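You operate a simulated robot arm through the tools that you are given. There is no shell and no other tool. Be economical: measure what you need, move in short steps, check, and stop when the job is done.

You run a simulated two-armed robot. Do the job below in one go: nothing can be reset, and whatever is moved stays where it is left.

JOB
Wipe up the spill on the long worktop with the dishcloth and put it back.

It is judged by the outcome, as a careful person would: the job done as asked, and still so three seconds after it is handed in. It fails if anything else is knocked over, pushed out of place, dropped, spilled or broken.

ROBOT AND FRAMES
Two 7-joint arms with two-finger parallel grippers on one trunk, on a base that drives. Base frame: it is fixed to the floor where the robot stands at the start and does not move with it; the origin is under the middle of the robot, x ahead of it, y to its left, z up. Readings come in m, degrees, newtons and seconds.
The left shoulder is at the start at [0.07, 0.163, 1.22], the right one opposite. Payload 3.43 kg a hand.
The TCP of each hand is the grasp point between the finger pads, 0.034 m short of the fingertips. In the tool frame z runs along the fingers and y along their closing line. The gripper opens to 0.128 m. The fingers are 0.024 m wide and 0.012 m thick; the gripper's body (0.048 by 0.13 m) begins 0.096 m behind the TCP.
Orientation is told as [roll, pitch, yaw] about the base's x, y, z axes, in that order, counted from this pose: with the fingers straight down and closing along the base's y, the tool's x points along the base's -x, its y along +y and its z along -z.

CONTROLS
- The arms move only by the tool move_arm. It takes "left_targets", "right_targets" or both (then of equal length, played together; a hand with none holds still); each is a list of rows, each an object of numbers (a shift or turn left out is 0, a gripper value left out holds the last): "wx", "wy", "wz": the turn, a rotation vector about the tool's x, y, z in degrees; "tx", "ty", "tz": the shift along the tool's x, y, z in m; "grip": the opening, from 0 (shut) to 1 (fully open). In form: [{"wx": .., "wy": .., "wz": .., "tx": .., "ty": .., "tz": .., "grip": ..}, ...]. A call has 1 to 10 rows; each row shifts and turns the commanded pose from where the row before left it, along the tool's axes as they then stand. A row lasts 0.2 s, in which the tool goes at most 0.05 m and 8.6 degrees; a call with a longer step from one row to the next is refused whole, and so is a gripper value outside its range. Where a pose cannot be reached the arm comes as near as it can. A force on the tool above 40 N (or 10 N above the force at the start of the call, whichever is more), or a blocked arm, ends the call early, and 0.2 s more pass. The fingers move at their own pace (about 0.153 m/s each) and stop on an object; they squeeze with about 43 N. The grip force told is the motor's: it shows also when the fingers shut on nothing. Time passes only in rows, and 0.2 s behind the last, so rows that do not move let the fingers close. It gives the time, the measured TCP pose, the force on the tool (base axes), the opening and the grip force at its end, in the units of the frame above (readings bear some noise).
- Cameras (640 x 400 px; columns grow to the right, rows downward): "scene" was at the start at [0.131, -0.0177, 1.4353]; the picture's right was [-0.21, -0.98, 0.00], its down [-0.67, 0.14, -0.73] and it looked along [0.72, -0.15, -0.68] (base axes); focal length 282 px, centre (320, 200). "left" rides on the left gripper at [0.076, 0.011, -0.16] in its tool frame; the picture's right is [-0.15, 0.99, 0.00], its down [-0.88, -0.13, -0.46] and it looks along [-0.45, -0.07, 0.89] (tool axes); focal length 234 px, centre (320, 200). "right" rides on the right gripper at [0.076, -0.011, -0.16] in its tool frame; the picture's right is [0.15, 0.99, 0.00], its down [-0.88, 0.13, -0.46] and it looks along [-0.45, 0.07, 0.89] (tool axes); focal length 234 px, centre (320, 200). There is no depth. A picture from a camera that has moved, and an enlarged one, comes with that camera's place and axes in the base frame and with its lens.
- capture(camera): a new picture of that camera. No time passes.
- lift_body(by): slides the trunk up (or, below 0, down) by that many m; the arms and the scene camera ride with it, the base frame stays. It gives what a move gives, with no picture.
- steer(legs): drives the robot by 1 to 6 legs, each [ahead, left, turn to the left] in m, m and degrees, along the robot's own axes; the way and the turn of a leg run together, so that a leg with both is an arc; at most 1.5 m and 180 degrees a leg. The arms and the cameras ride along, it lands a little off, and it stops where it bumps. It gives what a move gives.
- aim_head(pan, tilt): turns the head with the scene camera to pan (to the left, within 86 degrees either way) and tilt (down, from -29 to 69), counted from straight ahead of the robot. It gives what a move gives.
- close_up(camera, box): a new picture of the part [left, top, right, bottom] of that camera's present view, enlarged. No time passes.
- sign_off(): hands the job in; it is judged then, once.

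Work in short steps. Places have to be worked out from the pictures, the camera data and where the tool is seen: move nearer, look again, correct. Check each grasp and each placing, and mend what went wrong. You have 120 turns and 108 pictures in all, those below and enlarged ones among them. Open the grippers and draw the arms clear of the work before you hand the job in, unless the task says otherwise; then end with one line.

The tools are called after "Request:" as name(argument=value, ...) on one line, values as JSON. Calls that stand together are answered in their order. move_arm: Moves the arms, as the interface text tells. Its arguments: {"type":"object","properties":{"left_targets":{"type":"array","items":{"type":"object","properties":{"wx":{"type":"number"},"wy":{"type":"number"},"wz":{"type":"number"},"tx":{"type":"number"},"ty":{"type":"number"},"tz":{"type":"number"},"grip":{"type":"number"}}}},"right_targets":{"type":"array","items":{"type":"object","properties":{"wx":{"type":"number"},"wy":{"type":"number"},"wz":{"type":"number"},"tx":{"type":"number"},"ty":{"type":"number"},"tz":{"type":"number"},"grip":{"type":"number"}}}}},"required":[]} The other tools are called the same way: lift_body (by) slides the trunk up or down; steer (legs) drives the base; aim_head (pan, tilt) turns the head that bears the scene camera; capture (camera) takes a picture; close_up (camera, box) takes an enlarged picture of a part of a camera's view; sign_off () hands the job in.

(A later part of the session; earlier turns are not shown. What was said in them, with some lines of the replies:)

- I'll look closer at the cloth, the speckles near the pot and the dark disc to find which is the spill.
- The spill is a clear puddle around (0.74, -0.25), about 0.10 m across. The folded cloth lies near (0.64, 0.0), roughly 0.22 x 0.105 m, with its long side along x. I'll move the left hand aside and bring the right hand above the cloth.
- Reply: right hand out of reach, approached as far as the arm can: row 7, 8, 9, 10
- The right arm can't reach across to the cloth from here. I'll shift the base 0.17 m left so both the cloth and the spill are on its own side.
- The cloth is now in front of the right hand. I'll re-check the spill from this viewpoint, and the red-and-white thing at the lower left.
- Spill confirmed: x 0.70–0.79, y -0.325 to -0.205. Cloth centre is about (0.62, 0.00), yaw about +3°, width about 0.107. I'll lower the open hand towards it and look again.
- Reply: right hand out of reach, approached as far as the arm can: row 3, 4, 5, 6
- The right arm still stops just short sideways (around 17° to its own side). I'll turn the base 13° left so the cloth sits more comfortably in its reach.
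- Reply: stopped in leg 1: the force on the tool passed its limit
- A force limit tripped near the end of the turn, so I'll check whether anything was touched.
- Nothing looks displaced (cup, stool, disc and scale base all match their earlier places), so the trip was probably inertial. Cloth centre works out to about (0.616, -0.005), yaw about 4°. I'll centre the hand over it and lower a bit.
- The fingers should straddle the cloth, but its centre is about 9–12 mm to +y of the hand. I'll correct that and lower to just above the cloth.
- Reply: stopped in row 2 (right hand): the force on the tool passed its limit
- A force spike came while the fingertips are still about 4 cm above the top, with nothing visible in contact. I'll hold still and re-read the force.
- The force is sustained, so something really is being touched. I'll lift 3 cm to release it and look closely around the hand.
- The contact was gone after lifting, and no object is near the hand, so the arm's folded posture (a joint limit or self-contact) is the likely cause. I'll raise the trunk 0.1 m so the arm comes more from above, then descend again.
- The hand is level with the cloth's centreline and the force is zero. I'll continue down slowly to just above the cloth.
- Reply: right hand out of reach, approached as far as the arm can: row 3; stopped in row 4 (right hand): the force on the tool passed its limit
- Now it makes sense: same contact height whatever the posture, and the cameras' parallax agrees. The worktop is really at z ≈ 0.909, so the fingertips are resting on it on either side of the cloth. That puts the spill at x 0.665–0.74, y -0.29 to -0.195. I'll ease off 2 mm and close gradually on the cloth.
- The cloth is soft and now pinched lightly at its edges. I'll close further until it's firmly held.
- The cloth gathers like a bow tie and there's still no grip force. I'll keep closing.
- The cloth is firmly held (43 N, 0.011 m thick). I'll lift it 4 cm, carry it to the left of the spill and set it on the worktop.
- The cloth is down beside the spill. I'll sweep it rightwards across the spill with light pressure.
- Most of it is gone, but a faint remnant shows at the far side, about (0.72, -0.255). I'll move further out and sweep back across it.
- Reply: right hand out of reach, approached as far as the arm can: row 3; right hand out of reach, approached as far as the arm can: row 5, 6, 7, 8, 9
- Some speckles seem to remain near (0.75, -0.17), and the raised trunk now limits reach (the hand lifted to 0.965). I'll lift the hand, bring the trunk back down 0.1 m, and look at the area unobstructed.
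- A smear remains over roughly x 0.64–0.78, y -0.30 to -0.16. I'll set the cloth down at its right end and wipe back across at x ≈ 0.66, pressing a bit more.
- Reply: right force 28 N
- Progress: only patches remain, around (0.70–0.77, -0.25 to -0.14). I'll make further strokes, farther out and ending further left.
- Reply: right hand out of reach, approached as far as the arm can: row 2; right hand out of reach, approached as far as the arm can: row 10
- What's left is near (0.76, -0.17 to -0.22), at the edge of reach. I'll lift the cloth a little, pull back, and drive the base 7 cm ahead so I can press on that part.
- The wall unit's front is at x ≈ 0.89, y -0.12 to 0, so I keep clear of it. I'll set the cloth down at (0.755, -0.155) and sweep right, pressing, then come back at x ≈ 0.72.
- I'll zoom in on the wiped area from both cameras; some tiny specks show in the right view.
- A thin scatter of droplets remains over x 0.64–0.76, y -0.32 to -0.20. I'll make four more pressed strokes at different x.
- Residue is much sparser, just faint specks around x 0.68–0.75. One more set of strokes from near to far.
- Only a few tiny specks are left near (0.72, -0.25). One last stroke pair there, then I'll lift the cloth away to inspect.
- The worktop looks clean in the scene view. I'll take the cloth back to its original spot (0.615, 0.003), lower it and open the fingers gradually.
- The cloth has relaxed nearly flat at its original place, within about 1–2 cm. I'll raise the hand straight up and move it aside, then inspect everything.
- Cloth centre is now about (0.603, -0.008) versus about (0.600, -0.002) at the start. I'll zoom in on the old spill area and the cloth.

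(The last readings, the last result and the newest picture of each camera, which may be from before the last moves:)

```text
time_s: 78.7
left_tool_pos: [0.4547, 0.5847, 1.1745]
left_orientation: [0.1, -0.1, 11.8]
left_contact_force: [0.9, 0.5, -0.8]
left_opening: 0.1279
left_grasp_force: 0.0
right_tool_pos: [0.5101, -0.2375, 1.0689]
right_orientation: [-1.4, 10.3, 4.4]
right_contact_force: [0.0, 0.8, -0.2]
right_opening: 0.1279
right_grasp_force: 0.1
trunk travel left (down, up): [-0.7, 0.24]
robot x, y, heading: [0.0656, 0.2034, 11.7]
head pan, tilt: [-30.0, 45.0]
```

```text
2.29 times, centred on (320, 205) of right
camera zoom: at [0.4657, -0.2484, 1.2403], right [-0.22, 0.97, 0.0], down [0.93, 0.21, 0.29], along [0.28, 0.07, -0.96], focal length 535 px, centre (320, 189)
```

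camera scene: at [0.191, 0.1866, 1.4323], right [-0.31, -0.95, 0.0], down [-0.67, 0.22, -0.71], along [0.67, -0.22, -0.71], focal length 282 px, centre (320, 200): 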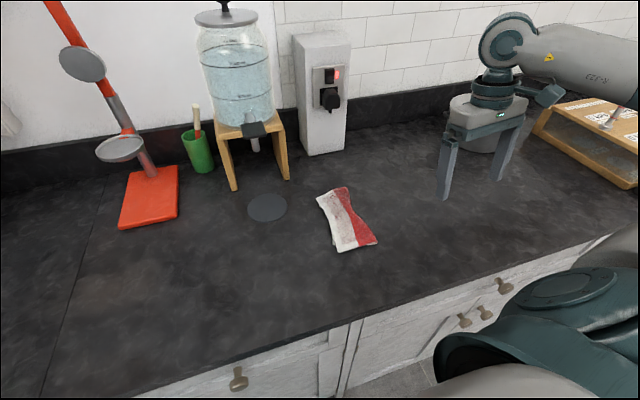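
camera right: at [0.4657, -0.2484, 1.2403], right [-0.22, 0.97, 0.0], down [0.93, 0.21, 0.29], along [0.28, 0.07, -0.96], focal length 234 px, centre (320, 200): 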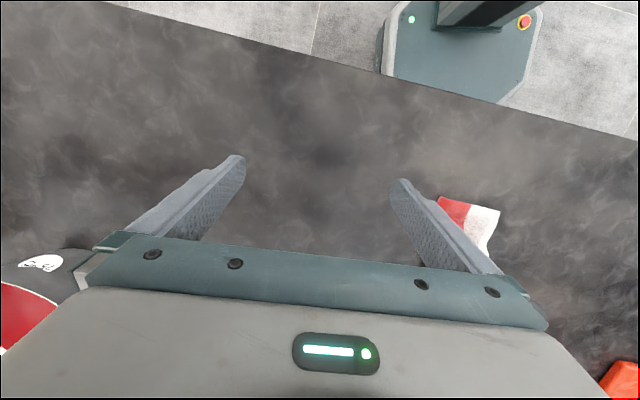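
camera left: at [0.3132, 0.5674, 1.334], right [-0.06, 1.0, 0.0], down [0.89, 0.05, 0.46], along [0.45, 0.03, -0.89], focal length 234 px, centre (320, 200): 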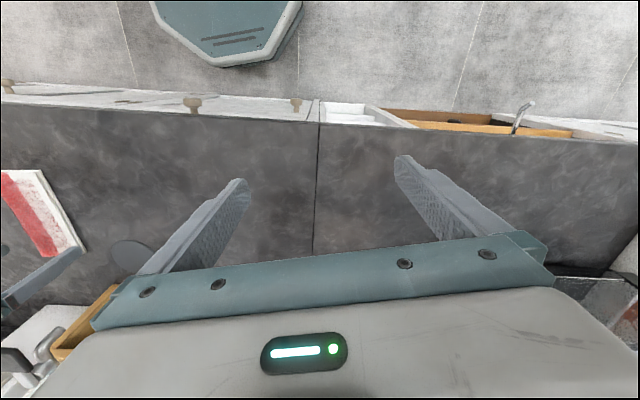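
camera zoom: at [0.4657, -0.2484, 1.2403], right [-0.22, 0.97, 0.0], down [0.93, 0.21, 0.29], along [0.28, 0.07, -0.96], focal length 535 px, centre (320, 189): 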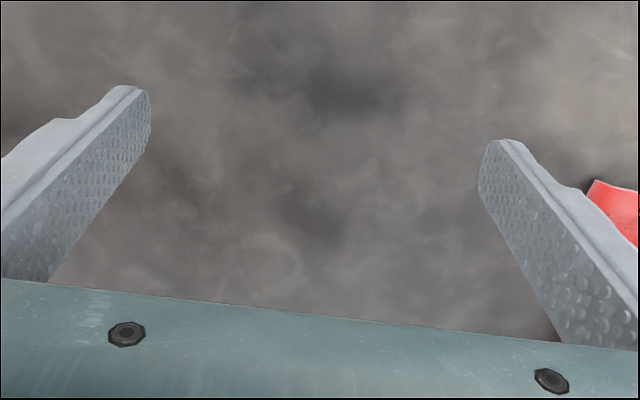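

The surface looks clean. I'll back the base off and draw the right hand further clear for one unobstructed last look.

Request:
steer(legs=[[-0.15, 0, 0]])

Request:
aim_head(pan=-24, tilt=43)

Request:
capture(camera="scene")

Request:
capture(camera="right")

```text
time_s: 80.1
left_tool_pos: [0.3092, 0.5534, 1.1746]
left_orientation: [-0.1, 0.0, 11.9]
left_contact_force: [0.7, -0.5, -0.5]
left_opening: 0.128
left_grasp_force: 0.1
right_tool_pos: [0.3868, -0.2635, 1.1236]
right_orientation: [0.2, -0.6, 4.4]
right_contact_force: [-0.7, 0.0, -0.6]
right_opening: 0.1284
right_grasp_force: 0.1
trunk travel left (down, up): [-0.7, 0.24]
robot x, y, heading: [-0.0844, 0.1696, 11.7]
head pan, tilt: [-30.0, 45.0]
```

```text
time_s: 80.8
left_tool_pos: [0.3068, 0.5545, 1.1752]
left_orientation: [-0.1, 0.0, 12.0]
left_contact_force: [-0.3, 0.0, -0.3]
left_opening: 0.128
left_grasp_force: 0.1
right_tool_pos: [0.386, -0.2652, 1.1255]
right_orientation: [0.1, -0.6, 4.5]
right_contact_force: [-0.3, 0.4, 0.3]
right_opening: 0.1281
right_grasp_force: 0.0
trunk travel left (down, up): [-0.7, 0.24]
robot x, y, heading: [-0.0787, 0.1727, 11.9]
head pan, tilt: [-24.0, 43.0]
```

```text
40 pictures are left
camera scene: at [0.0468, 0.1629, 1.4352], right [-0.21, -0.98, 0.0], down [-0.67, 0.14, -0.73], along [0.72, -0.15, -0.68], focal length 282 px, centre (320, 200)
```

scene: 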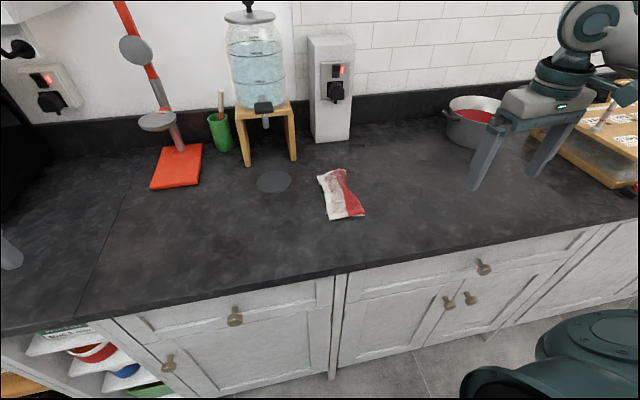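

```text
39 pictures are left
camera right: at [0.3096, -0.282, 1.2833], right [-0.22, 0.97, 0.0], down [0.86, 0.2, 0.46], along [0.45, 0.1, -0.89], focal length 234 px, centre (320, 200)
```

right: 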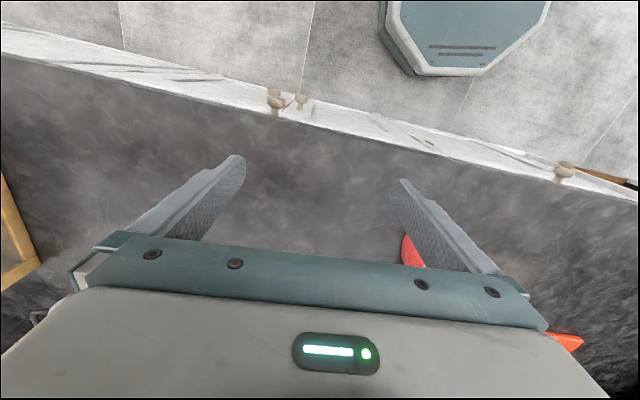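

All objects stand as before. One last zoom on the spill spot from here.

Request:
close_up(camera="scene", box=[340, 120, 470, 215])

```text
4.21 times, centred on (405, 168) of scene
camera zoom: at [0.0468, 0.1629, 1.4352], right [-0.21, -0.98, 0.0], down [-0.67, 0.14, -0.73], along [0.72, -0.15, -0.68], focal length 1189 px, centre (-38, 337)
```

zoom: 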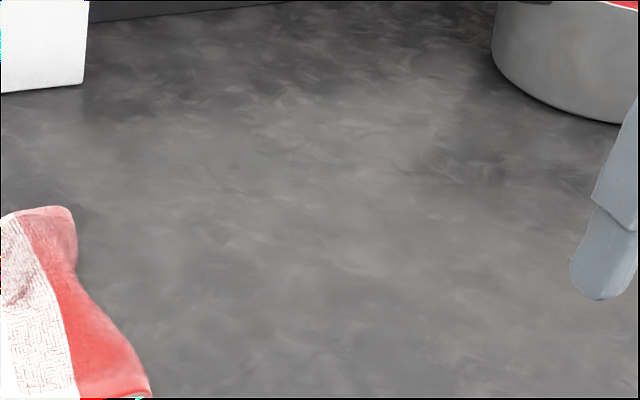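

The spill is gone, the cloth is back in its place, and both grippers are open and clear of the work. I'm handing in.

Request:
sign_off()

```text
The job is handed in.
```

I wiped up the spill and put the dishcloth back about 1 cm from where it started, slightly rumpled. In the last pictures the worktop looks clean and nothing else appears to have moved.
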